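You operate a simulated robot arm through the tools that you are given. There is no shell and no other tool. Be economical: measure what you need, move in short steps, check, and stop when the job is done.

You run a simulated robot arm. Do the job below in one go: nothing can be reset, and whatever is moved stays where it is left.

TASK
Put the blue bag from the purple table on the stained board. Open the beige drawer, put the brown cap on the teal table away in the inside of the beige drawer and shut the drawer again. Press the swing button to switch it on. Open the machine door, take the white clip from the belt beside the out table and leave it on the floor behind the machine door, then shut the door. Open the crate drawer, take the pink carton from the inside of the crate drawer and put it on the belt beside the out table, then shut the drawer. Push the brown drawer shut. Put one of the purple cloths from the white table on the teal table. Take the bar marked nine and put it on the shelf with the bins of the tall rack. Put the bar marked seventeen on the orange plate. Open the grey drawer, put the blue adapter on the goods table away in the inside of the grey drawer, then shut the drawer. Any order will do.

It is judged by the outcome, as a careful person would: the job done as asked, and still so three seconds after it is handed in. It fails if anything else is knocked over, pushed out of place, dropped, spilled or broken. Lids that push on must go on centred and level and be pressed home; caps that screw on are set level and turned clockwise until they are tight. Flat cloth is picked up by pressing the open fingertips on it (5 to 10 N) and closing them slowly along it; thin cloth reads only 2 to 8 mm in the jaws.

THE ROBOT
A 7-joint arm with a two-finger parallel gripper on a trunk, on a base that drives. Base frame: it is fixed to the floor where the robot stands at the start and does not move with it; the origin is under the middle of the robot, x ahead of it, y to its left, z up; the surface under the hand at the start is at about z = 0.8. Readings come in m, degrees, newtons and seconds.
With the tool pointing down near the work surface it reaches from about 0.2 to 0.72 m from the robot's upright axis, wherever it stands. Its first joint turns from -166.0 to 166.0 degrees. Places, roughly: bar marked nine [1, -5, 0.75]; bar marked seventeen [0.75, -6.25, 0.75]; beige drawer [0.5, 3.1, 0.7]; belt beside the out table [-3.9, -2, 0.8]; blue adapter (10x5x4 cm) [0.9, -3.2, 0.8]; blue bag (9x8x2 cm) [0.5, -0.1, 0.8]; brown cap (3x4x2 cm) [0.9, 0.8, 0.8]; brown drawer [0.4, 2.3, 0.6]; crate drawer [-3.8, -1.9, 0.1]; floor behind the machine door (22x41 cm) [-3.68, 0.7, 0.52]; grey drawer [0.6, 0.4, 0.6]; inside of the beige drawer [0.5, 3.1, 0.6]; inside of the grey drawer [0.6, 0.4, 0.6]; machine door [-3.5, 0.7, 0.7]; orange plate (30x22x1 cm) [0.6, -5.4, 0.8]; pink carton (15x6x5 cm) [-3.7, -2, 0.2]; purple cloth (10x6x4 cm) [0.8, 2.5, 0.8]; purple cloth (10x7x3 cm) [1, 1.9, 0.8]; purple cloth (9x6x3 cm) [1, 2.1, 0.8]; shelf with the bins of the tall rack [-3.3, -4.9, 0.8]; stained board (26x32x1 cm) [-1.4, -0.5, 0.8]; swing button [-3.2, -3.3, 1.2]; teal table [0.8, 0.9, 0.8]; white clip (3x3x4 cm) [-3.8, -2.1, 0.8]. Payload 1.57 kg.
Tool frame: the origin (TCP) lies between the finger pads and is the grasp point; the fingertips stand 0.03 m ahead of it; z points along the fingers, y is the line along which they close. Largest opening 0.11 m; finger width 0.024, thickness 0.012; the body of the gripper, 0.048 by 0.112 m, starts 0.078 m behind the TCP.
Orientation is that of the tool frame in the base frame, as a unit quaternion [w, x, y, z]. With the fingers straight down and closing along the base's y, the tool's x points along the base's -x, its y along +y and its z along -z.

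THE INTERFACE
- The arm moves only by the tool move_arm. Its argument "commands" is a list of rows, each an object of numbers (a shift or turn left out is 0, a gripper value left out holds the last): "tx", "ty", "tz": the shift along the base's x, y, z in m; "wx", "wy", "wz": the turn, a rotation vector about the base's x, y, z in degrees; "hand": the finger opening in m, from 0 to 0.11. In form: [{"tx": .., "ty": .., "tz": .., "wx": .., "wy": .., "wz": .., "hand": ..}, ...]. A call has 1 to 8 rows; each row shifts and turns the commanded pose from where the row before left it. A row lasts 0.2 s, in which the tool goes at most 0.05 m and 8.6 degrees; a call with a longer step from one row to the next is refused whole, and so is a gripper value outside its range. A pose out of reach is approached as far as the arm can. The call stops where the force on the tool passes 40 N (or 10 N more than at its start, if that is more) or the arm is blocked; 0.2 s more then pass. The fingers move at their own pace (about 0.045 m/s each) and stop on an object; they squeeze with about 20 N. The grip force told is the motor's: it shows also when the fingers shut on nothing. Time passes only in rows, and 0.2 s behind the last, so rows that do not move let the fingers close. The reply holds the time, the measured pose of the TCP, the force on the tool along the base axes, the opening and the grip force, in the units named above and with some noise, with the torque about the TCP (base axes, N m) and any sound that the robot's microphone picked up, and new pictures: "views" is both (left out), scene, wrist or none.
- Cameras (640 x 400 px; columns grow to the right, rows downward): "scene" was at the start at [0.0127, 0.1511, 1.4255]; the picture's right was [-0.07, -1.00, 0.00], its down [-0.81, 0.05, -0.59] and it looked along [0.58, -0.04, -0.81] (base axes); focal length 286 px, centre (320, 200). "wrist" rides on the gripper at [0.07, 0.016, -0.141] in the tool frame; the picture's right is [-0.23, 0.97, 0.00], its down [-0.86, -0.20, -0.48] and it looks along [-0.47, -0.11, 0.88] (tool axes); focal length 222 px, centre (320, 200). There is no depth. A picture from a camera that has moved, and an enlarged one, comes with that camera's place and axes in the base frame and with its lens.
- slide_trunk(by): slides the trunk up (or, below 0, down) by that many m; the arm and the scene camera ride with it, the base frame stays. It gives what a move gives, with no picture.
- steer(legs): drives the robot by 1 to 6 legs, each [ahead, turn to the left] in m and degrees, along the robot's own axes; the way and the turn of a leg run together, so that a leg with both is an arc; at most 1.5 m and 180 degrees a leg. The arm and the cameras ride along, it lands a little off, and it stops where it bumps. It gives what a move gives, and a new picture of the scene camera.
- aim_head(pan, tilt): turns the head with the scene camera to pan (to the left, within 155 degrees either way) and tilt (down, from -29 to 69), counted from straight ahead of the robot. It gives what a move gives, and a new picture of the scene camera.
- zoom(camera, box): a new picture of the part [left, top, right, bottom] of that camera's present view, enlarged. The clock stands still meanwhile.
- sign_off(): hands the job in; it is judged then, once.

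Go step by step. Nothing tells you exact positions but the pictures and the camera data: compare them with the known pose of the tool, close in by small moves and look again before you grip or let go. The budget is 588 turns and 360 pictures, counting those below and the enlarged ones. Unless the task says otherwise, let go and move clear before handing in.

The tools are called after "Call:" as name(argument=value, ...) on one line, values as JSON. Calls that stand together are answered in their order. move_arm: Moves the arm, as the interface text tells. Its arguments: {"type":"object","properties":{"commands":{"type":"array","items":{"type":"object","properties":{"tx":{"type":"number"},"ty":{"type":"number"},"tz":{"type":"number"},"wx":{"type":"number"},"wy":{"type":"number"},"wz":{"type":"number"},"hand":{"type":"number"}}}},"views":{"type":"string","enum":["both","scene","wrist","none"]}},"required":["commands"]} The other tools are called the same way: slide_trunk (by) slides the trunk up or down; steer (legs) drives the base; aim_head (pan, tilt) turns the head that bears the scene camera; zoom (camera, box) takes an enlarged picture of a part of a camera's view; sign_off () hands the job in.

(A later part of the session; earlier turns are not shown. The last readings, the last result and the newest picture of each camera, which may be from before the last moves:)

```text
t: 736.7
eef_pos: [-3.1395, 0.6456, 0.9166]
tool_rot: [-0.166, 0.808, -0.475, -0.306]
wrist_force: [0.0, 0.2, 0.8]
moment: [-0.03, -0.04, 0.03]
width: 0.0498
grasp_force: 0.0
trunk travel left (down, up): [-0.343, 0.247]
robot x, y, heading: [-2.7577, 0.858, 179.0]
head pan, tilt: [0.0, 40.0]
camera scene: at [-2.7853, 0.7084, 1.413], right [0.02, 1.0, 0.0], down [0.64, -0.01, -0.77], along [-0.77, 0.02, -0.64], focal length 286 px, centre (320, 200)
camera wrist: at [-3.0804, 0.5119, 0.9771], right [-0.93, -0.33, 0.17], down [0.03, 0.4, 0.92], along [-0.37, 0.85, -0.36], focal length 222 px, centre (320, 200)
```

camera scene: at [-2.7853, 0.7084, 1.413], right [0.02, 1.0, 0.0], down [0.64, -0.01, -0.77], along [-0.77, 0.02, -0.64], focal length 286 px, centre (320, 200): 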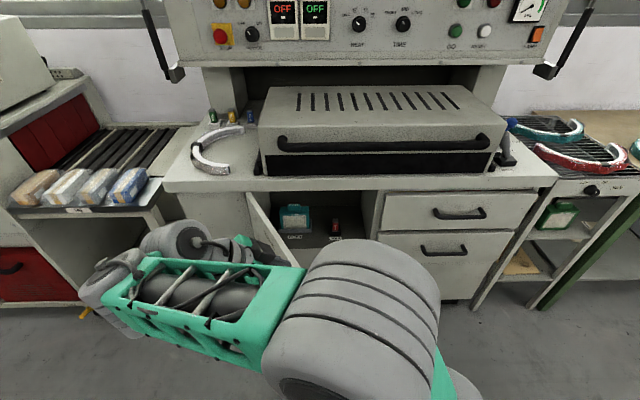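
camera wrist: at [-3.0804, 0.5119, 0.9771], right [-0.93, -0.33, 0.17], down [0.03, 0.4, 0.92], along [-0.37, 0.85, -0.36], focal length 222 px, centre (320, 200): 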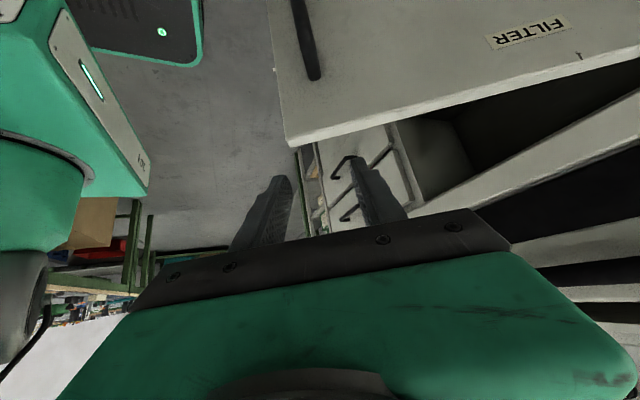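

Call:
slide_trunk(by=0.12)

Call:
move_arm(commands=[{"wz": 7, "ty": 0.03}, {"wz": 7, "ty": 0.03}, {"wz": 7, "ty": 0.03}, {"wz": 7, "ty": 0.03}, {"wz": 7, "ty": 0.02}, {"wz": 7}, {"wz": 7}, {"wz": 7}], views="none")

Call:
move_arm(commands=[{"wz": 7}, {"wy": -8}, {"wy": -8}, {"wy": -8}, {"wy": -8}, {"wy": -8}, {"tz": 0}], views="both")

```text
t: 738.2
eef_pos: [-3.1407, 0.6446, 1.0361]
tool_rot: [-0.166, 0.808, -0.475, -0.306]
wrist_force: [0.1, -0.1, -1.0]
moment: [0.02, -0.02, 0.02]
width: 0.0499
grasp_force: 0.0
trunk travel left (down, up): [-0.463, 0.127]
robot x, y, heading: [-2.7574, 0.8628, 179.1]
head pan, tilt: [0.0, 40.0]
```

```text
t: 740.0
eef_pos: [-3.1396, 0.7849, 1.0355]
tool_rot: [-0.001, 0.937, -0.038, -0.348]
wrist_force: [0.2, -0.2, 0.2]
moment: [0.01, -0.01, -0.01]
width: 0.05
grasp_force: 0.0
trunk travel left (down, up): [-0.463, 0.127]
robot x, y, heading: [-2.7571, 0.8616, 178.8]
head pan, tilt: [0.0, 40.0]
```

```text
t: 741.6
eef_pos: [-3.1389, 0.7861, 1.0364]
tool_rot: [0.024, 1.0, 0.009, -0.005]
wrist_force: [-0.1, 0.6, 0.6]
moment: [-0.03, 0.01, 0.02]
width: 0.0501
grasp_force: 0.0
trunk travel left (down, up): [-0.463, 0.127]
robot x, y, heading: [-2.7565, 0.8611, 178.8]
head pan, tilt: [0.0, 40.0]
camera scene: at [-2.7856, 0.7085, 1.533], right [0.02, 1.0, 0.0], down [0.64, -0.01, -0.77], along [-0.77, 0.02, -0.64], focal length 286 px, centre (320, 200)
camera wrist: at [-3.068, 0.7775, 1.1759], right [-0.21, -0.98, 0.05], down [-0.85, 0.21, 0.48], along [-0.48, 0.06, -0.88], focal length 222 px, centre (320, 200)
```

scene: 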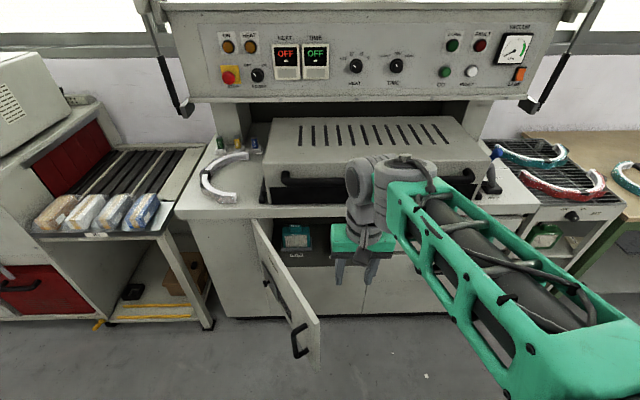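
wrist: 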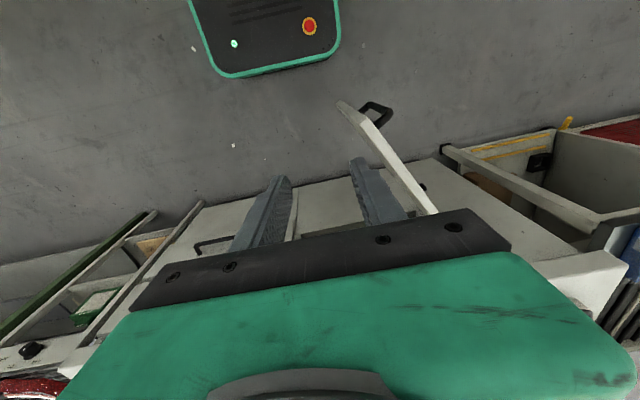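

The door stands open about 65°, and the hand is free. Now to the belt for the white clip.

Call:
steer(legs=[[0, 91], [1.5, 0], [1.4, 0], [0, -90]])

Call:
aim_head(pan=10, tilt=40)

```text
t: 763.4
eef_pos: [-3.273, -2.0602, 1.0351]
tool_rot: [0.024, 0.998, -0.057, -0.008]
wrist_force: [-0.9, 0.5, -0.9]
moment: [0.0, 0.02, -0.05]
width: 0.0501
grasp_force: 0.1
trunk travel left (down, up): [-0.463, 0.127]
robot x, y, heading: [-2.8843, -2.0381, 171.2]
head pan, tilt: [0.0, 40.0]
camera scene: at [-2.933, -2.1844, 1.533], right [0.15, 0.99, 0.0], down [0.64, -0.1, -0.77], along [-0.76, 0.12, -0.64], focal length 286 px, centre (320, 200)
```

scene: 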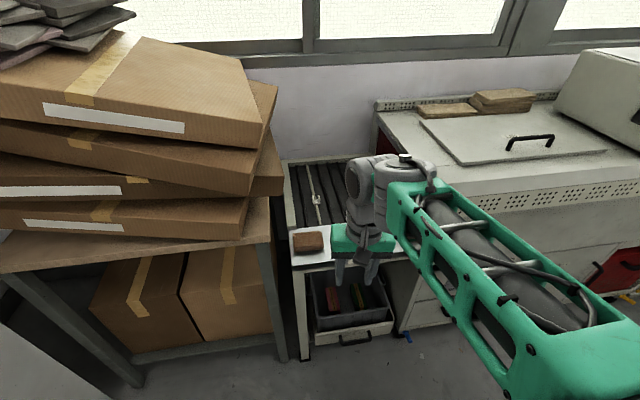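

```text
t: 764.1
eef_pos: [-3.2735, -2.0599, 1.0349]
tool_rot: [0.024, 0.998, -0.058, -0.008]
wrist_force: [-0.3, 0.1, -0.6]
moment: [-0.05, 0.03, -0.02]
width: 0.0502
grasp_force: 0.0
trunk travel left (down, up): [-0.463, 0.127]
robot x, y, heading: [-2.8849, -2.0364, 171.2]
head pan, tilt: [10.0, 40.0]
camera scene: at [-2.934, -2.1992, 1.533], right [-0.02, 1.0, 0.0], down [0.64, 0.01, -0.77], along [-0.77, -0.02, -0.64], focal length 286 px, centre (320, 200)
```

scene: 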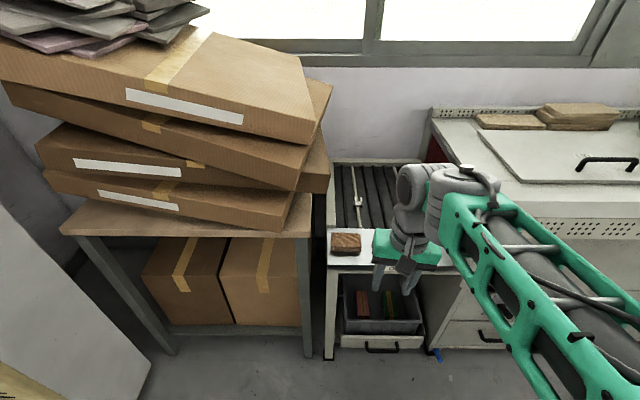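

Call:
zoom(camera="scene", box=[310, 150, 450, 260])

Call:
zoom(camera="scene", box=[310, 260, 460, 370])

```text
3.64 times, centred on (380, 205) of scene
camera zoom: at [-2.934, -2.1992, 1.533], right [-0.02, 1.0, 0.0], down [0.64, 0.01, -0.77], along [-0.77, -0.02, -0.64], focal length 1042 px, centre (102, 182)
```

zoom: 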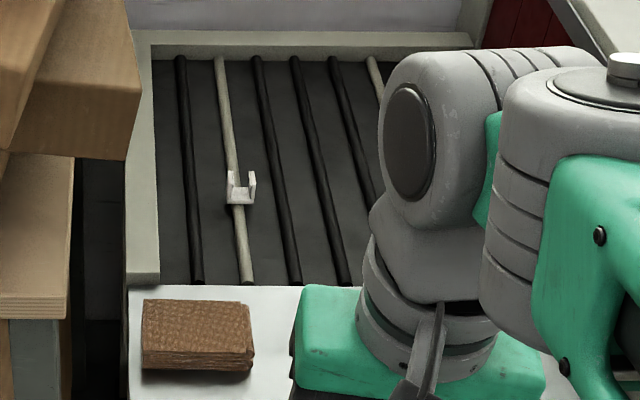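

```text
3.64 times, centred on (385, 315) of scene
camera zoom: at [-2.934, -2.1992, 1.533], right [-0.02, 1.0, 0.0], down [0.64, 0.01, -0.77], along [-0.77, -0.02, -0.64], focal length 1042 px, centre (84, -218)
```

zoom: 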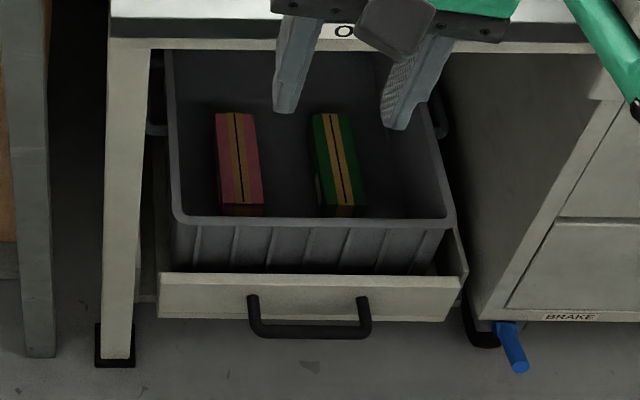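

The clip is a small U-shaped piece on a light roller at about (-3.785, -2.07). I'll square up, extend, tilt the tool and look from the wrist.

Call:
steer(legs=[[0, 9]])

Call:
move_arm(commands=[{"tx": -0.045}, {"tx": -0.045}, {"tx": -0.045}, {"tx": -0.045}, {"wy": 8, "tx": -0.02}, {"wy": 8, "tx": -0.02}, {"wy": 8, "tx": -0.02}, {"wy": 8}], views="none")

Call:
move_arm(commands=[{"wy": 7}, {"tz": -0.02}, {"tz": 0}], views="both")

```text
t: 765.1
eef_pos: [-3.2642, -2.1227, 1.0354]
tool_rot: [0.023, 0.999, 0.021, -0.006]
wrist_force: [-0.2, 0.1, 0.2]
moment: [0.04, 0.04, 0.02]
width: 0.0501
grasp_force: 0.1
trunk travel left (down, up): [-0.463, 0.127]
robot x, y, heading: [-2.882, -2.0364, -179.6]
head pan, tilt: [10.0, 40.0]
camera scene: at [-2.9073, -2.2051, 1.533], right [-0.18, 0.98, 0.0], down [0.63, 0.12, -0.77], along [-0.75, -0.14, -0.64], focal length 286 px, centre (320, 200)
```

scene: 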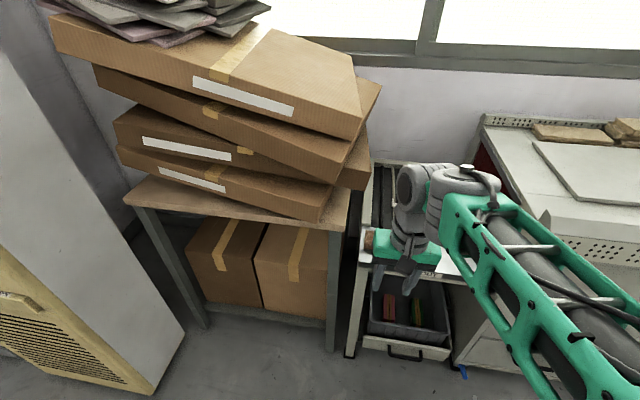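

```text
t: 766.9
eef_pos: [-3.5049, -2.1219, 1.033]
tool_rot: [0.016, 0.959, 0.027, -0.281]
wrist_force: [0.2, 0.2, 0.1]
moment: [0.0, -0.01, 0.01]
width: 0.0502
grasp_force: 0.0
trunk travel left (down, up): [-0.463, 0.127]
robot x, y, heading: [-2.8827, -2.0344, -179.4]
head pan, tilt: [10.0, 40.0]
```

```text
t: 767.7
eef_pos: [-3.5042, -2.1229, 1.0151]
tool_rot: [0.016, 0.94, 0.029, -0.34]
wrist_force: [0.5, -0.3, -0.4]
moment: [0.0, -0.02, 0.01]
width: 0.0502
grasp_force: 0.1
trunk travel left (down, up): [-0.463, 0.127]
robot x, y, heading: [-2.8835, -2.0362, -179.9]
head pan, tilt: [10.0, 40.0]
camera scene: at [-2.9077, -2.2051, 1.533], right [-0.18, 0.98, 0.0], down [0.63, 0.12, -0.77], along [-0.75, -0.14, -0.64], focal length 286 px, centre (320, 200)
camera wrist: at [-3.36, -2.1295, 1.0789], right [-0.11, -0.98, 0.15], down [-0.37, 0.18, 0.91], along [-0.92, 0.05, -0.38], focal length 222 px, centre (320, 200)
```

scene: 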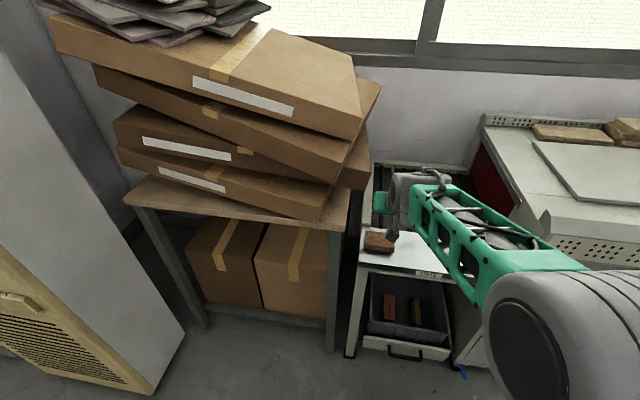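
wrist: 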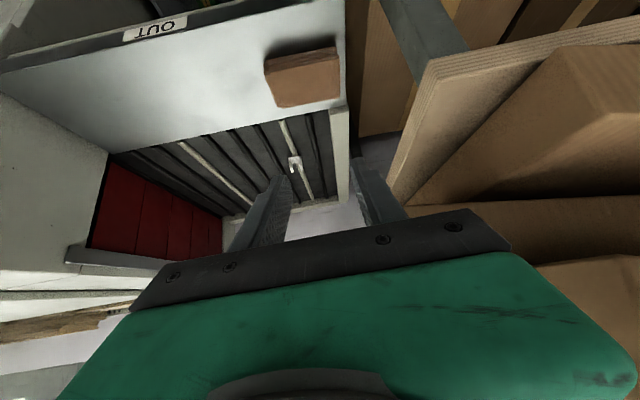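

Call:
move_arm(commands=[{"ty": 0.03, "tz": 0.0}, {"ty": 0.025, "tx": -0.03}, {"tx": -0.04, "tz": -0.015}, {"tx": -0.04, "tz": -0.02}, {"tx": -0.04, "tz": -0.02}], views="wrist")

```text
t: 768.9
eef_pos: [-3.6504, -2.0666, 0.9624]
tool_rot: [0.016, 0.94, 0.029, -0.339]
wrist_force: [0.3, 0.2, 0.1]
moment: [0.0, -0.01, 0.01]
width: 0.0501
grasp_force: 0.1
trunk travel left (down, up): [-0.463, 0.127]
robot x, y, heading: [-2.8821, -2.0424, -179.8]
head pan, tilt: [10.0, 40.0]
camera wrist: at [-3.5055, -2.0729, 1.0255], right [-0.11, -0.98, 0.15], down [-0.37, 0.18, 0.91], along [-0.92, 0.05, -0.38], focal length 222 px, centre (320, 200)
```

wrist: 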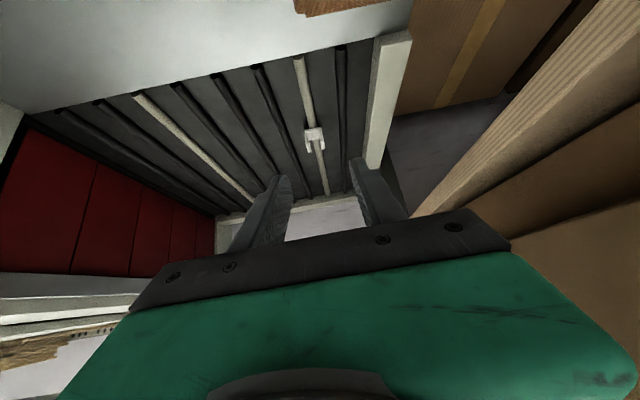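

Call:
move_arm(commands=[{"tx": -0.035, "tz": -0.03}, {"tx": -0.035, "tz": -0.03}, {"tx": -0.02, "tz": -0.02}, {"tz": 0}], views="wrist")

```text
t: 769.9
eef_pos: [-3.7445, -2.0687, 0.8805]
tool_rot: [0.016, 0.94, 0.03, -0.338]
wrist_force: [0.2, 0.5, 0.6]
moment: [-0.02, 0.05, -0.01]
width: 0.0501
grasp_force: 0.0
trunk travel left (down, up): [-0.463, 0.127]
robot x, y, heading: [-2.8822, -2.0371, -179.8]
head pan, tilt: [10.0, 40.0]
camera wrist: at [-3.5994, -2.0756, 0.9446], right [-0.11, -0.98, 0.15], down [-0.37, 0.18, 0.91], along [-0.92, 0.05, -0.38], focal length 222 px, centre (320, 200)
```

wrist: 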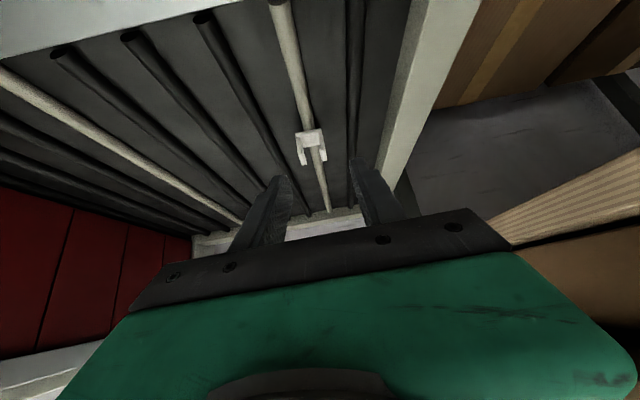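

Call:
move_arm(commands=[{"tx": -0.015, "tz": -0.025, "ty": 0.004}, {"tx": -0.015, "tz": -0.022}, {"tx": -0.012, "tz": -0.016}, {"tz": 0}], views="wrist")

```text
t: 770.9
eef_pos: [-3.7849, -2.0654, 0.8196]
tool_rot: [0.015, 0.941, 0.028, -0.338]
wrist_force: [0.5, -0.1, -0.3]
moment: [0.0, 0.03, 0.01]
width: 0.05
grasp_force: 0.0
trunk travel left (down, up): [-0.463, 0.127]
robot x, y, heading: [-2.8818, -2.0361, -179.6]
head pan, tilt: [10.0, 40.0]
camera wrist: at [-3.6397, -2.0717, 0.8837], right [-0.11, -0.98, 0.15], down [-0.37, 0.18, 0.91], along [-0.92, 0.05, -0.38], focal length 222 px, centre (320, 200)
```

wrist: 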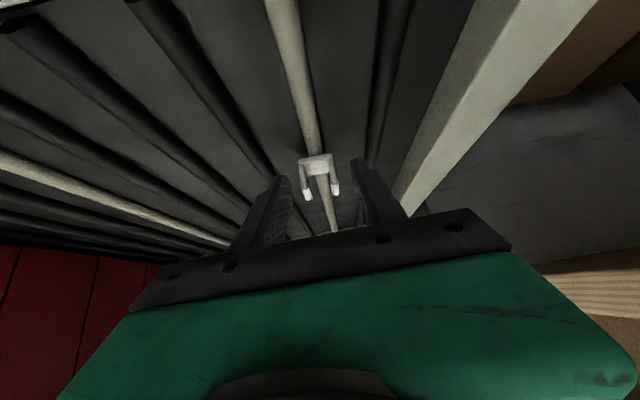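

Call:
move_arm(commands=[{"tx": -0.006, "tz": -0.007}, {"tx": -0.004, "tz": -0.004}, {"tz": 0}], views="wrist")

```text
t: 771.7
eef_pos: [-3.7839, -2.0645, 0.8126]
tool_rot: [0.016, 0.94, 0.03, -0.339]
wrist_force: [1.3, -0.5, 0.0]
moment: [0.01, -0.02, -0.03]
width: 0.0502
grasp_force: 0.1
out of reach, approached as far as the arm can: row 1, 2
trunk travel left (down, up): [-0.463, 0.127]
robot x, y, heading: [-2.8854, -2.0325, -179.6]
head pan, tilt: [10.0, 40.0]
camera wrist: at [-3.6396, -2.0709, 0.8765], right [-0.11, -0.98, 0.15], down [-0.37, 0.18, 0.91], along [-0.92, 0.05, -0.38], focal length 222 px, centre (320, 200)
```

wrist: 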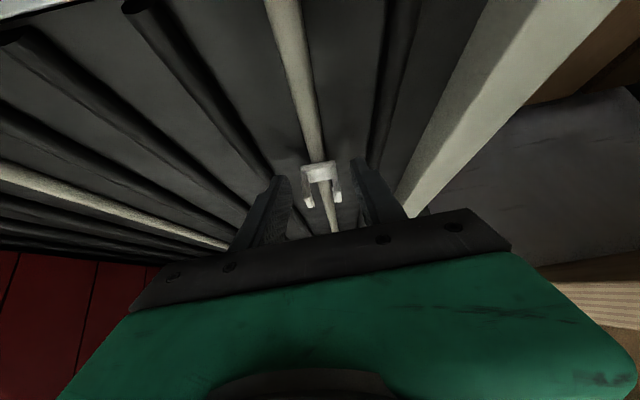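

Call:
move_arm(commands=[{"tz": 0.03, "tx": 0.01}], views="none")

Call:
steer(legs=[[0.05, 0]])

Call:
move_arm(commands=[{"tx": 0.02}, {"tz": -0.02}, {"tz": -0.01, "tx": -0.003}, {"tz": 0}], views="wrist")

```text
t: 772.1
eef_pos: [-3.7765, -2.0643, 0.8415]
tool_rot: [0.016, 0.941, 0.029, -0.338]
wrist_force: [0.5, 0.7, -0.8]
moment: [0.0, 0.08, 0.01]
width: 0.0502
grasp_force: 0.1
trunk travel left (down, up): [-0.463, 0.127]
robot x, y, heading: [-2.8837, -2.0372, -179.9]
head pan, tilt: [10.0, 40.0]
```

```text
t: 773.1
eef_pos: [-3.8277, -2.064, 0.842]
tool_rot: [0.015, 0.94, 0.03, -0.338]
wrist_force: [-0.2, -0.2, 0.4]
moment: [0.01, -0.02, 0.01]
width: 0.0503
grasp_force: 0.0
trunk travel left (down, up): [-0.463, 0.127]
robot x, y, heading: [-2.9338, -2.0398, -179.7]
head pan, tilt: [10.0, 40.0]
camera scene: at [-2.9589, -2.2053, 1.533], right [-0.18, 0.98, 0.0], down [0.63, 0.11, -0.77], along [-0.75, -0.14, -0.64], focal length 286 px, centre (320, 200)
```

scene: 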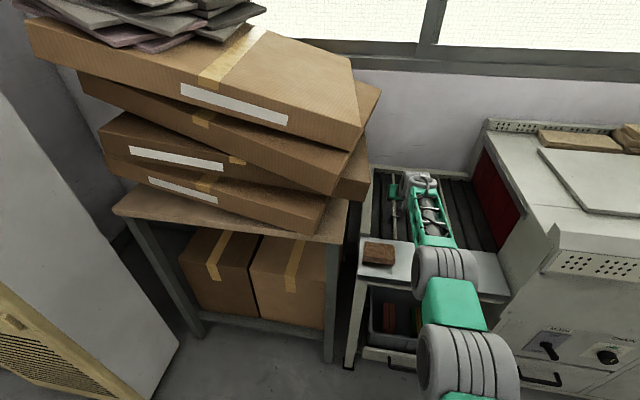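

```text
t: 774.1
eef_pos: [-3.8094, -2.0639, 0.8132]
tool_rot: [0.016, 0.94, 0.029, -0.339]
wrist_force: [-0.7, -0.9, -0.2]
moment: [-0.01, -0.02, 0.01]
width: 0.0504
grasp_force: 0.1
trunk travel left (down, up): [-0.463, 0.127]
robot x, y, heading: [-2.9367, -2.0374, -179.6]
head pan, tilt: [10.0, 40.0]
camera wrist: at [-3.6659, -2.0713, 0.8773], right [-0.11, -0.98, 0.15], down [-0.37, 0.18, 0.91], along [-0.92, 0.05, -0.38], focal length 222 px, centre (320, 200)
```

wrist: 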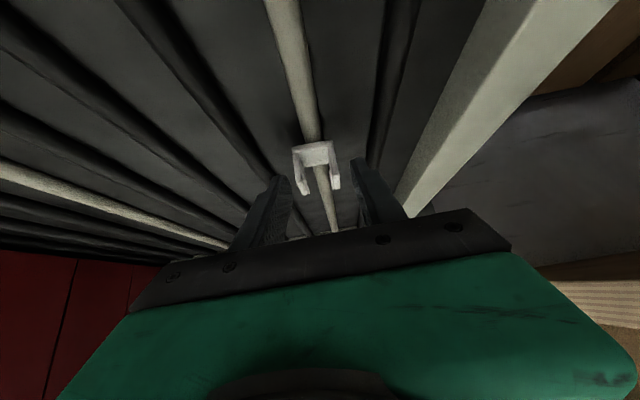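

Call:
move_arm(commands=[{"tx": 0.005, "tz": -0.006}, {"tz": -0.005}, {"tz": 0}], views="wrist")

```text
t: 774.9
eef_pos: [-3.8071, -2.0651, 0.8106]
tool_rot: [0.015, 0.938, 0.029, -0.345]
wrist_force: [-1.4, -0.4, 25.9]
moment: [0.65, 0.35, 0.02]
width: 0.0496
grasp_force: 0.1
trunk travel left (down, up): [-0.463, 0.127]
robot x, y, heading: [-2.9333, -2.0356, -179.7]
head pan, tilt: [10.0, 40.0]
camera wrist: at [-3.6618, -2.071, 0.8724], right [-0.11, -0.98, 0.16], down [-0.35, 0.18, 0.92], along [-0.93, 0.05, -0.37], focal length 222 px, centre (320, 200)
```

wrist: 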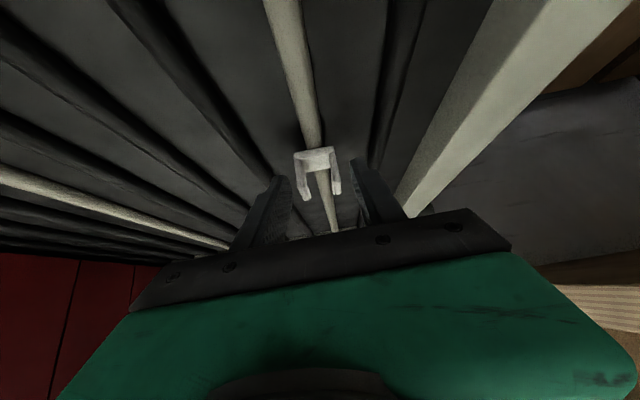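

Call:
move_arm(commands=[{"tz": 0.003}, {"hand": 0.035}, {"hand": 0.025}, {"hand": 0.015}, {"hand": 0.01}, {"hand": 0.01}], views="wrist")

```text
t: 776.3
eef_pos: [-3.8065, -2.0618, 0.8107]
tool_rot: [0.015, 0.939, 0.027, -0.342]
wrist_force: [-3.1, 24.3, 26.8]
moment: [1.25, 0.38, -0.2]
width: 0.0313
grasp_force: 12.4
trunk travel left (down, up): [-0.463, 0.127]
robot x, y, heading: [-2.9372, -2.0381, -179.6]
head pan, tilt: [10.0, 40.0]
camera wrist: at [-3.6606, -2.0681, 0.8734], right [-0.12, -0.98, 0.15], down [-0.36, 0.19, 0.91], along [-0.93, 0.05, -0.37], focal length 222 px, centre (320, 200)
```

wrist: 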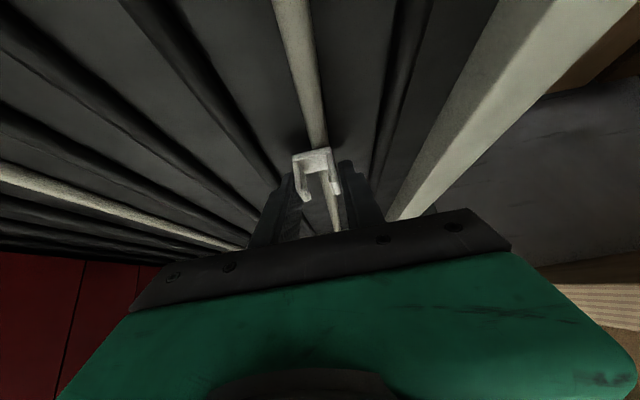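

Call:
move_arm(commands=[{"ty": 0.004, "tz": 0.002}, {"hand": 0.0}, {"hand": 0.0}, {"tz": 0.0}], views="none")

Call:
move_arm(commands=[{"tz": 0.015}, {"tz": 0.02}, {"tz": 0.03}, {"tz": 0}], views="wrist")

```text
t: 777.3
eef_pos: [-3.806, -2.06, 0.8106]
tool_rot: [0.016, 0.94, 0.029, -0.341]
wrist_force: [-0.5, 11.6, 24.7]
moment: [0.76, 0.3, -0.13]
width: 0.0288
grasp_force: 20.3
trunk travel left (down, up): [-0.463, 0.127]
robot x, y, heading: [-2.935, -2.0361, -180.0]
head pan, tilt: [10.0, 40.0]
```

```text
t: 778.3
eef_pos: [-3.8048, -2.0636, 0.8747]
tool_rot: [0.016, 0.941, 0.029, -0.338]
wrist_force: [-0.8, 0.6, -0.1]
moment: [0.0, -0.03, 0.02]
width: 0.0291
grasp_force: 20.0
trunk travel left (down, up): [-0.463, 0.127]
robot x, y, heading: [-2.9365, -2.0416, -179.6]
head pan, tilt: [10.0, 40.0]
camera wrist: at [-3.6597, -2.0683, 0.9372], right [-0.11, -0.98, 0.15], down [-0.37, 0.18, 0.91], along [-0.92, 0.04, -0.38], focal length 222 px, centre (320, 200)
```

wrist: 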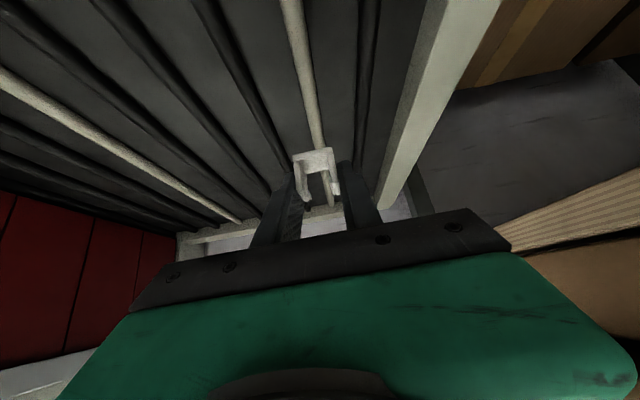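

Clip held (29 mm). I'll lift, retract, and drive back to the open machine door.

Call:
move_arm(commands=[{"tz": 0.04}, {"tz": 0.04}, {"tz": 0.04, "tx": 0.03}, {"tx": 0.045, "tz": 0.01}, {"tx": 0.045}, {"tx": 0.045}, {"tx": 0.045}, {"tx": 0.04}], views="none")

Call:
steer(legs=[[-0.15, 0], [0, -90], [1.5, 0], [1.3, 0], [0, 90]])

```text
t: 780.1
eef_pos: [-3.5526, -2.0624, 1.002]
tool_rot: [0.016, 0.94, 0.029, -0.339]
wrist_force: [0.3, -0.5, -0.8]
moment: [0.03, -0.02, -0.01]
width: 0.0289
grasp_force: 19.8
trunk travel left (down, up): [-0.463, 0.127]
robot x, y, heading: [-2.9376, -2.0363, -179.4]
head pan, tilt: [10.0, 40.0]
```

```text
t: 802.4
eef_pos: [-3.4053, 0.7551, 1.0023]
tool_rot: [0.016, 0.94, 0.031, -0.339]
wrist_force: [-0.1, 0.5, 0.0]
moment: [0.0, 0.04, 0.03]
width: 0.0292
grasp_force: 19.5
trunk travel left (down, up): [-0.463, 0.127]
robot x, y, heading: [-2.7872, 0.7797, -179.4]
head pan, tilt: [10.0, 40.0]
camera scene: at [-2.8097, 0.6133, 1.533], right [-0.18, 0.98, 0.0], down [0.63, 0.12, -0.77], along [-0.75, -0.14, -0.64], focal length 286 px, centre (320, 200)
```

scene: 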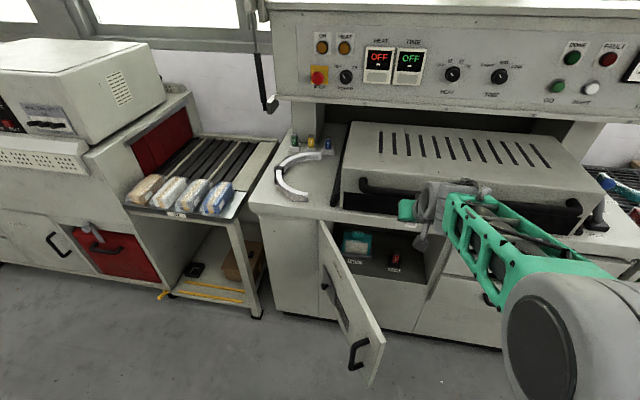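

Before lowering I'll check the compartment closely.

Call:
slide_trunk(by=-0.3)

Call:
move_arm(commands=[{"tz": 0}], views="both")

Call:
zoom(camera="scene", box=[280, 120, 480, 260])

```text
t: 805.4
eef_pos: [-3.4058, 0.7548, 0.7022]
tool_rot: [0.015, 0.94, 0.03, -0.338]
wrist_force: [0.2, -0.5, 0.0]
moment: [-0.07, 0.0, 0.01]
width: 0.0289
grasp_force: 20.1
trunk travel left (down, up): [-0.163, 0.427]
robot x, y, heading: [-2.7824, 0.7792, -179.5]
head pan, tilt: [10.0, 40.0]
```

```text
t: 805.8
eef_pos: [-3.4052, 0.7553, 0.7016]
tool_rot: [0.017, 0.94, 0.031, -0.338]
wrist_force: [-0.2, 0.5, -0.3]
moment: [0.02, 0.03, 0.03]
width: 0.0287
grasp_force: 19.8
trunk travel left (down, up): [-0.163, 0.427]
robot x, y, heading: [-2.7862, 0.7831, -179.6]
head pan, tilt: [10.0, 40.0]
camera scene: at [-2.8097, 0.6134, 1.2331], right [-0.18, 0.98, 0.0], down [0.63, 0.12, -0.77], along [-0.75, -0.14, -0.64], focal length 286 px, centre (320, 200)
camera wrist: at [-3.2605, 0.7489, 0.7657], right [-0.11, -0.98, 0.15], down [-0.37, 0.18, 0.91], along [-0.92, 0.04, -0.38], focal length 222 px, centre (320, 200)
```

scene: 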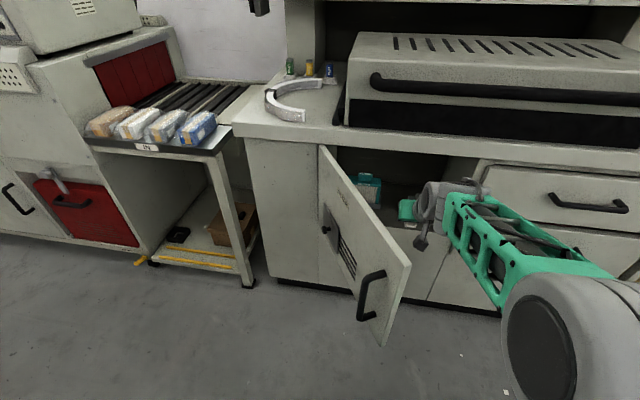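
wrist: 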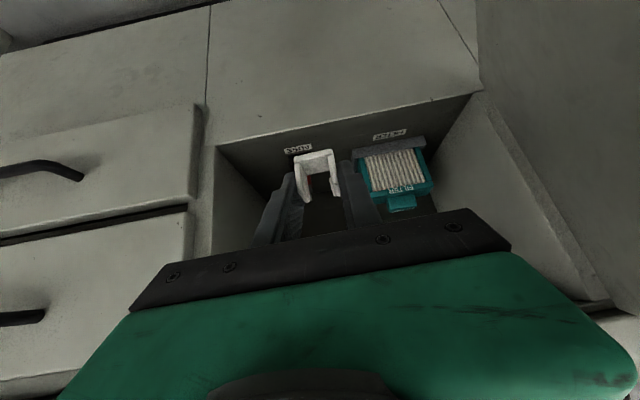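

```text
2.86 times, centred on (380, 190) of scene
camera zoom: at [-2.8097, 0.6134, 1.2331], right [-0.18, 0.98, 0.0], down [0.63, 0.12, -0.77], along [-0.75, -0.14, -0.64], focal length 818 px, centre (149, 229)
```

zoom: 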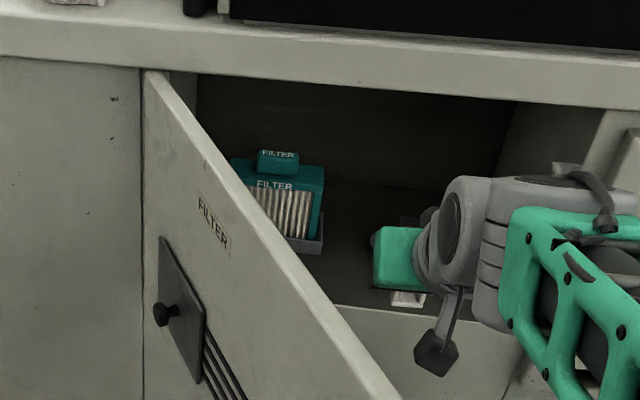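

The filter is at y 0.59–0.69 and the red fuse near y 0.79. I'll place the clip in the free floor near the front at about (-3.585, 0.73).

Call:
move_arm(commands=[{"tx": -0.03, "ty": -0.012, "tz": -0.02}, {"tx": -0.03, "ty": -0.013, "tz": -0.02}, {"tx": -0.03, "tz": -0.02}, {"tx": -0.025, "tz": -0.02}, {"tz": 0}], views="both")

```text
t: 807.0
eef_pos: [-3.5229, 0.7288, 0.6193]
tool_rot: [0.016, 0.94, 0.031, -0.338]
wrist_force: [-0.1, 0.4, 0.7]
moment: [0.03, 0.0, 0.01]
width: 0.029
grasp_force: 20.2
trunk travel left (down, up): [-0.163, 0.427]
robot x, y, heading: [-2.7856, 0.7794, -179.7]
head pan, tilt: [10.0, 40.0]
camera scene: at [-2.8098, 0.6133, 1.233], right [-0.18, 0.98, 0.0], down [0.63, 0.12, -0.77], along [-0.75, -0.14, -0.64], focal length 286 px, centre (320, 200)
camera wrist: at [-3.3768, 0.7228, 0.6822], right [-0.11, -0.98, 0.15], down [-0.37, 0.18, 0.91], along [-0.92, 0.04, -0.38], focal length 222 px, centre (320, 200)
```

scene: 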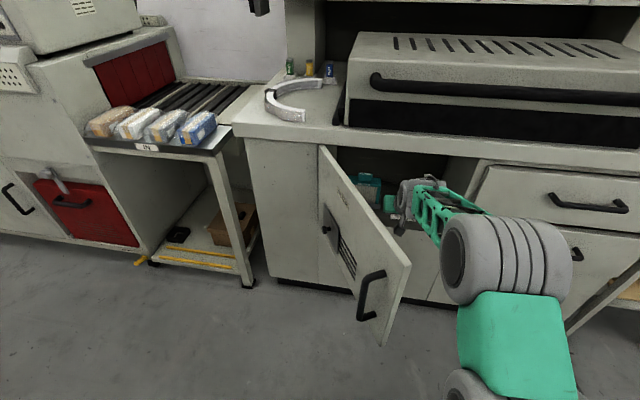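
wrist: 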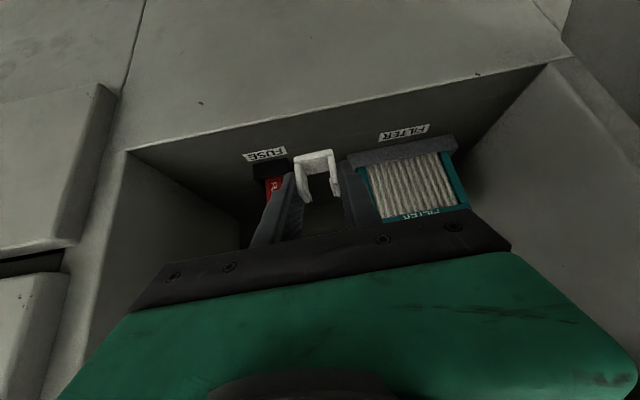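

Call:
move_arm(commands=[{"tx": -0.014, "tz": -0.016}, {"tx": -0.014, "tz": -0.016}, {"tx": -0.012, "tz": -0.01}, {"tz": 0}], views="wrist")

```text
t: 808.0
eef_pos: [-3.5599, 0.7286, 0.5787]
tool_rot: [0.016, 0.941, 0.03, -0.337]
wrist_force: [0.3, 0.2, 0.5]
moment: [-0.02, -0.02, 0.03]
width: 0.029
grasp_force: 19.6
trunk travel left (down, up): [-0.163, 0.427]
robot x, y, heading: [-2.789, 0.7839, -179.5]
head pan, tilt: [10.0, 40.0]
camera wrist: at [-3.4148, 0.7234, 0.6425], right [-0.11, -0.98, 0.15], down [-0.37, 0.18, 0.91], along [-0.92, 0.04, -0.38], focal length 222 px, centre (320, 200)
```

wrist: 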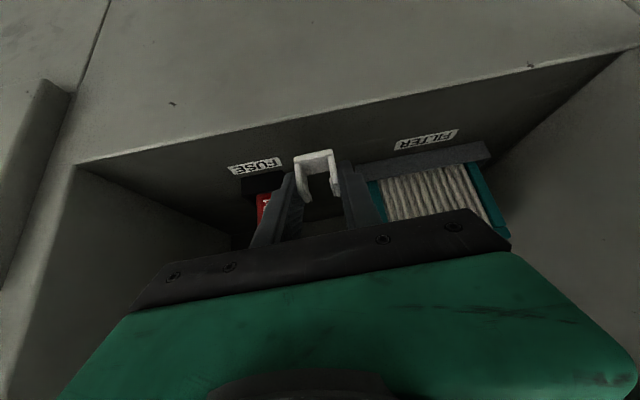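

Call:
move_arm(commands=[{"tz": -0.008}, {"tz": 0}], views="none")

Call:
move_arm(commands=[{"tz": -0.007}, {"tz": 0}], views="wrist")

```text
t: 808.6
eef_pos: [-3.5595, 0.7307, 0.572]
tool_rot: [0.016, 0.94, 0.03, -0.339]
wrist_force: [0.7, 0.0, 0.0]
moment: [0.02, -0.02, 0.0]
width: 0.0291
grasp_force: 20.3
trunk travel left (down, up): [-0.163, 0.427]
robot x, y, heading: [-2.7863, 0.7832, -179.7]
head pan, tilt: [10.0, 40.0]
```

```text
t: 809.2
eef_pos: [-3.5601, 0.7289, 0.5641]
tool_rot: [0.017, 0.94, 0.031, -0.339]
wrist_force: [-0.2, 0.9, 0.0]
moment: [-0.04, 0.0, 0.0]
width: 0.0289
grasp_force: 20.1
trunk travel left (down, up): [-0.163, 0.427]
robot x, y, heading: [-2.7863, 0.7828, -179.5]
head pan, tilt: [10.0, 40.0]
camera wrist: at [-3.415, 0.7233, 0.6281], right [-0.11, -0.98, 0.15], down [-0.37, 0.18, 0.91], along [-0.92, 0.04, -0.38], focal length 222 px, centre (320, 200)
```

wrist: 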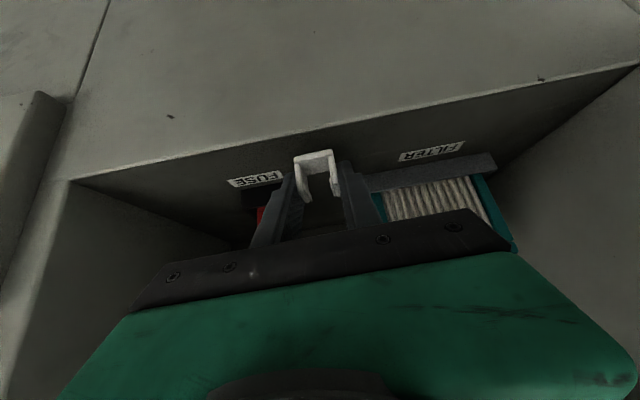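

Call:
move_arm(commands=[{"tz": -0.007}, {"tz": 0}], views="none")

Call:
move_arm(commands=[{"tz": -0.005}, {"tz": 0}], views="none")

```text
t: 809.8
eef_pos: [-3.5606, 0.7291, 0.5578]
tool_rot: [0.017, 0.94, 0.031, -0.339]
wrist_force: [0.4, -0.1, 0.5]
moment: [-0.04, 0.03, 0.0]
width: 0.029
grasp_force: 20.3
trunk travel left (down, up): [-0.163, 0.427]
robot x, y, heading: [-2.789, 0.787, -179.7]
head pan, tilt: [10.0, 40.0]
```

```text
t: 810.4
eef_pos: [-3.5596, 0.7284, 0.5542]
tool_rot: [0.016, 0.94, 0.031, -0.339]
wrist_force: [-0.4, 0.2, -0.2]
moment: [0.03, -0.05, -0.06]
width: 0.0291
grasp_force: 20.0
trunk travel left (down, up): [-0.163, 0.427]
robot x, y, heading: [-2.7899, 0.7804, -179.3]
head pan, tilt: [10.0, 40.0]
```

Call:
move_arm(commands=[{"tz": -0.005}, {"tz": 0}], views="wrist")

Call:
move_arm(commands=[{"tz": -0.005}, {"tz": 0}], views="none")

```text
t: 811.0
eef_pos: [-3.5601, 0.7289, 0.5491]
tool_rot: [0.016, 0.94, 0.031, -0.34]
wrist_force: [2.0, -0.2, 7.6]
moment: [0.13, 0.05, -0.05]
width: 0.029
grasp_force: 19.7
trunk travel left (down, up): [-0.163, 0.427]
robot x, y, heading: [-2.786, 0.7806, -179.3]
head pan, tilt: [10.0, 40.0]
camera wrist: at [-3.416, 0.7225, 0.613], right [-0.11, -0.98, 0.15], down [-0.36, 0.18, 0.91], along [-0.93, 0.04, -0.38], focal length 222 px, centre (320, 200)
```

wrist: 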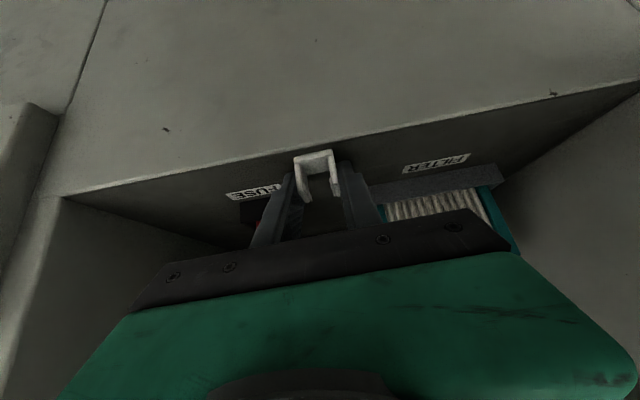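

```text
t: 811.6
eef_pos: [-3.5614, 0.7282, 0.5497]
tool_rot: [0.016, 0.938, 0.031, -0.345]
wrist_force: [8.5, -0.8, 31.2]
moment: [0.48, 0.15, -0.19]
width: 0.0291
grasp_force: 19.7
trunk travel left (down, up): [-0.163, 0.427]
robot x, y, heading: [-2.786, 0.7825, -179.2]
head pan, tilt: [10.0, 40.0]
```

Contact, but the clip seems close to the front lip. I'll lift slightly, move 2 cm deeper between the items, and set it down.

Call:
move_arm(commands=[{"tz": 0.012}, {"tx": -0.01, "ty": -0.002}, {"tx": -0.01}, {"tz": 0}], views="wrist")

```text
t: 812.6
eef_pos: [-3.5814, 0.726, 0.5532]
tool_rot: [0.016, 0.941, 0.031, -0.337]
wrist_force: [-0.1, 0.7, -0.3]
moment: [-0.01, -0.02, 0.0]
width: 0.0289
grasp_force: 19.9
trunk travel left (down, up): [-0.163, 0.427]
robot x, y, heading: [-2.7832, 0.782, -179.5]
head pan, tilt: [10.0, 40.0]
camera wrist: at [-3.4364, 0.7202, 0.618], right [-0.11, -0.98, 0.15], down [-0.37, 0.18, 0.91], along [-0.92, 0.04, -0.38], focal length 222 px, centre (320, 200)
```

wrist: 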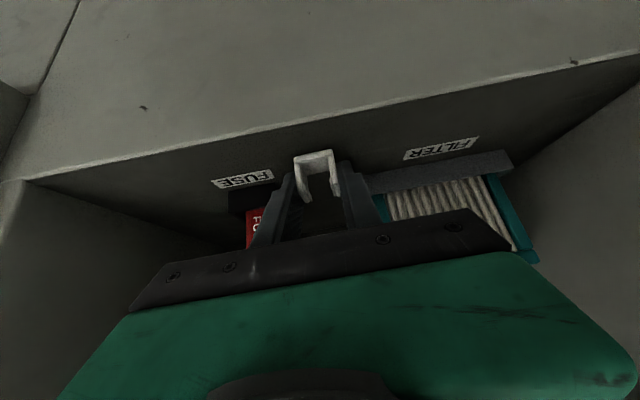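

Call:
move_arm(commands=[{"tz": -0.004}, {"tz": -0.003}, {"tz": 0}], views="none")

```text
t: 813.4
eef_pos: [-3.5817, 0.727, 0.5492]
tool_rot: [0.017, 0.94, 0.031, -0.34]
wrist_force: [-0.5, -0.5, 6.9]
moment: [0.05, 0.1, -0.02]
width: 0.029
grasp_force: 19.8
trunk travel left (down, up): [-0.163, 0.427]
robot x, y, heading: [-2.7855, 0.7795, -179.7]
head pan, tilt: [10.0, 40.0]
```

Touching. I'll open slightly and retreat along the tool axis.

Call:
move_arm(commands=[{"hand": 0.036}, {"hand": 0.04}, {"tx": 0.013, "tz": 0.015}, {"tx": 0.013, "tz": 0.015}, {"tx": 0.02, "tz": 0.023}, {"tx": 0.03, "tz": 0.02}], views="wrist")

```text
t: 814.8
eef_pos: [-3.5066, 0.726, 0.6196]
tool_rot: [0.016, 0.941, 0.031, -0.337]
wrist_force: [-1.0, 0.1, -0.3]
moment: [0.02, 0.06, -0.01]
width: 0.0398
grasp_force: 0.0
trunk travel left (down, up): [-0.163, 0.427]
robot x, y, heading: [-2.7892, 0.7822, -179.4]
head pan, tilt: [10.0, 40.0]
camera wrist: at [-3.3617, 0.7194, 0.6841], right [-0.11, -0.98, 0.15], down [-0.37, 0.18, 0.91], along [-0.92, 0.04, -0.38], focal length 222 px, centre (320, 200)
```

wrist: 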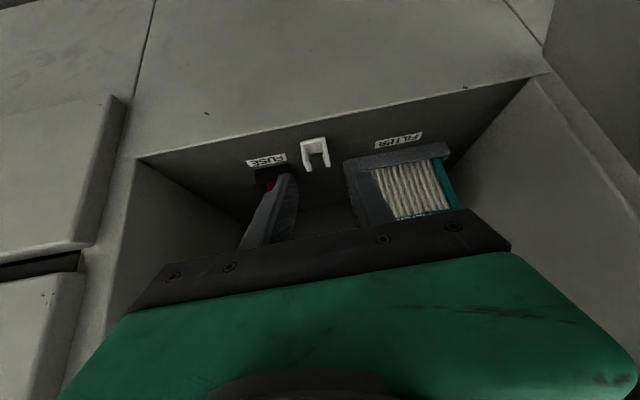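

The clip is on the compartment floor. Now I'll bring the hand out, over the door top, to its outer side to push it shut.

Call:
move_arm(commands=[{"tx": 0.04, "tz": 0.01, "hand": 0.0}, {"tx": 0.04, "tz": 0.01}, {"tx": 0.04, "tz": 0.01}, {"tx": 0.03}], views="none")

Call:
slide_trunk(by=0.36)

Call:
steer(legs=[[-0.1, 0]])

Call:
move_arm(commands=[{"wy": -8, "ty": -0.03}, {"wy": -8, "ty": -0.03}, {"ty": -0.03, "tx": 0.03}, {"ty": -0.02, "tx": 0.04}, {"tx": 0.03}], views="both")

```text
t: 815.8
eef_pos: [-3.3534, 0.7251, 0.6494]
tool_rot: [0.016, 0.94, 0.031, -0.34]
wrist_force: [0.7, 0.9, -0.8]
moment: [-0.03, 0.0, -0.01]
width: 0.0
grasp_force: 19.9
trunk travel left (down, up): [-0.163, 0.427]
robot x, y, heading: [-2.7856, 0.7808, -179.6]
head pan, tilt: [10.0, 40.0]
```

```text
t: 819.3
eef_pos: [-3.3546, 0.7262, 1.0086]
tool_rot: [0.016, 0.94, 0.031, -0.338]
wrist_force: [0.2, 0.2, 0.3]
moment: [0.01, 0.01, 0.02]
width: 0.0
grasp_force: 20.6
trunk travel left (down, up): [-0.523, 0.067]
robot x, y, heading: [-2.7813, 0.7837, -179.3]
head pan, tilt: [10.0, 40.0]
```

```text
t: 820.5
eef_pos: [-3.2565, 0.7267, 1.0097]
tool_rot: [0.016, 0.94, 0.03, -0.339]
wrist_force: [0.2, -0.2, 0.5]
moment: [-0.01, -0.03, 0.0]
width: 0.0001
grasp_force: 19.7
trunk travel left (down, up): [-0.523, 0.067]
robot x, y, heading: [-2.6888, 0.7808, -179.5]
head pan, tilt: [10.0, 40.0]
camera scene: at [-2.7118, 0.6141, 1.5931], right [-0.18, 0.98, 0.0], down [0.63, 0.12, -0.77], along [-0.75, -0.14, -0.64], focal length 286 px, centre (320, 200)
```

scene: 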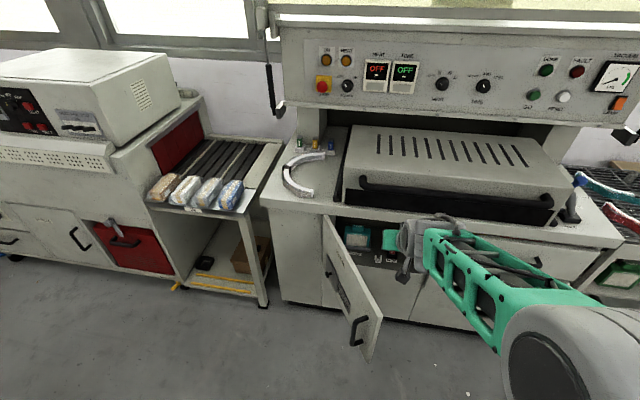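

```text
t: 821.7
eef_pos: [-3.1577, 0.618, 1.0093]
tool_rot: [0.019, 0.978, 0.027, -0.204]
wrist_force: [0.3, -0.1, -0.2]
moment: [-0.02, -0.01, -0.05]
width: 0.0
grasp_force: 19.7
trunk travel left (down, up): [-0.523, 0.067]
robot x, y, heading: [-2.6909, 0.7828, -179.6]
head pan, tilt: [10.0, 40.0]
camera scene: at [-2.7123, 0.6142, 1.5931], right [-0.18, 0.98, 0.0], down [0.63, 0.12, -0.77], along [-0.75, -0.14, -0.64], focal length 286 px, centre (320, 200)
camera wrist: at [-3.0348, 0.6117, 1.1107], right [-0.15, -0.98, 0.12], down [-0.6, 0.18, 0.78], along [-0.78, 0.04, -0.62], focal length 222 px, centre (320, 200)
```

scene: 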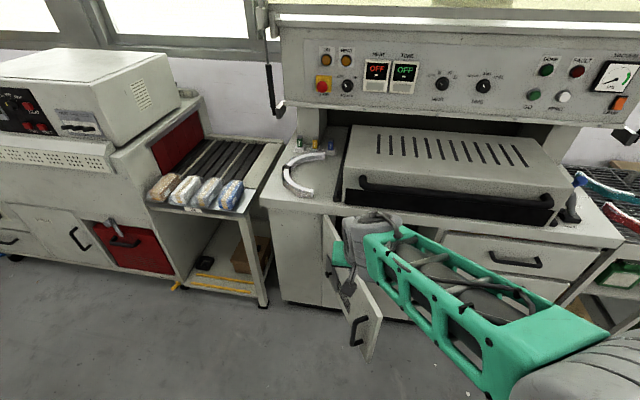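
wrist: 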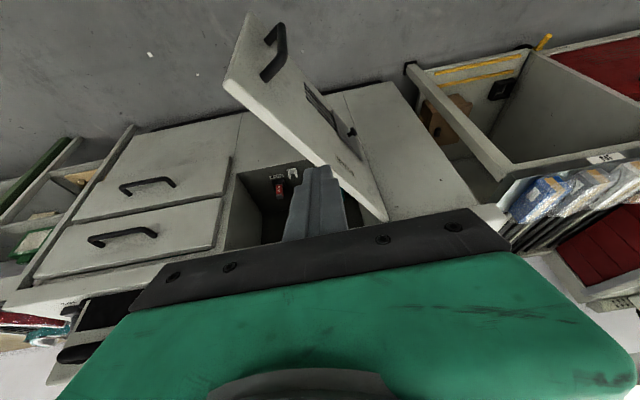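

Call:
move_arm(commands=[{"tx": -0.045, "ty": -0.014}, {"tx": -0.043, "ty": -0.014}, {"tz": -0.045}, {"tz": -0.045}, {"tz": -0.045}, {"tz": -0.045}, {"tz": 0}], views="wrist")

```text
t: 823.3
eef_pos: [-3.2422, 0.5906, 0.8266]
tool_rot: [0.02, 0.978, 0.028, -0.205]
wrist_force: [-0.3, -0.1, -1.0]
moment: [0.01, 0.02, -0.01]
width: 0.0001
grasp_force: 19.5
trunk travel left (down, up): [-0.523, 0.067]
robot x, y, heading: [-2.6871, 0.7781, -179.7]
head pan, tilt: [10.0, 40.0]
camera wrist: at [-3.1203, 0.5841, 0.9277], right [-0.15, -0.98, 0.12], down [-0.6, 0.18, 0.78], along [-0.78, 0.04, -0.62], focal length 222 px, centre (320, 200)
```

wrist: 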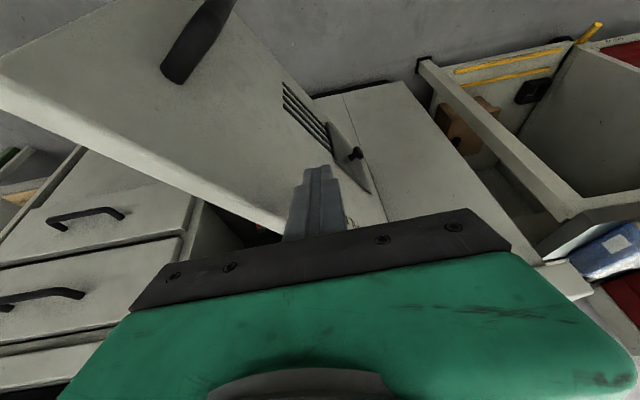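

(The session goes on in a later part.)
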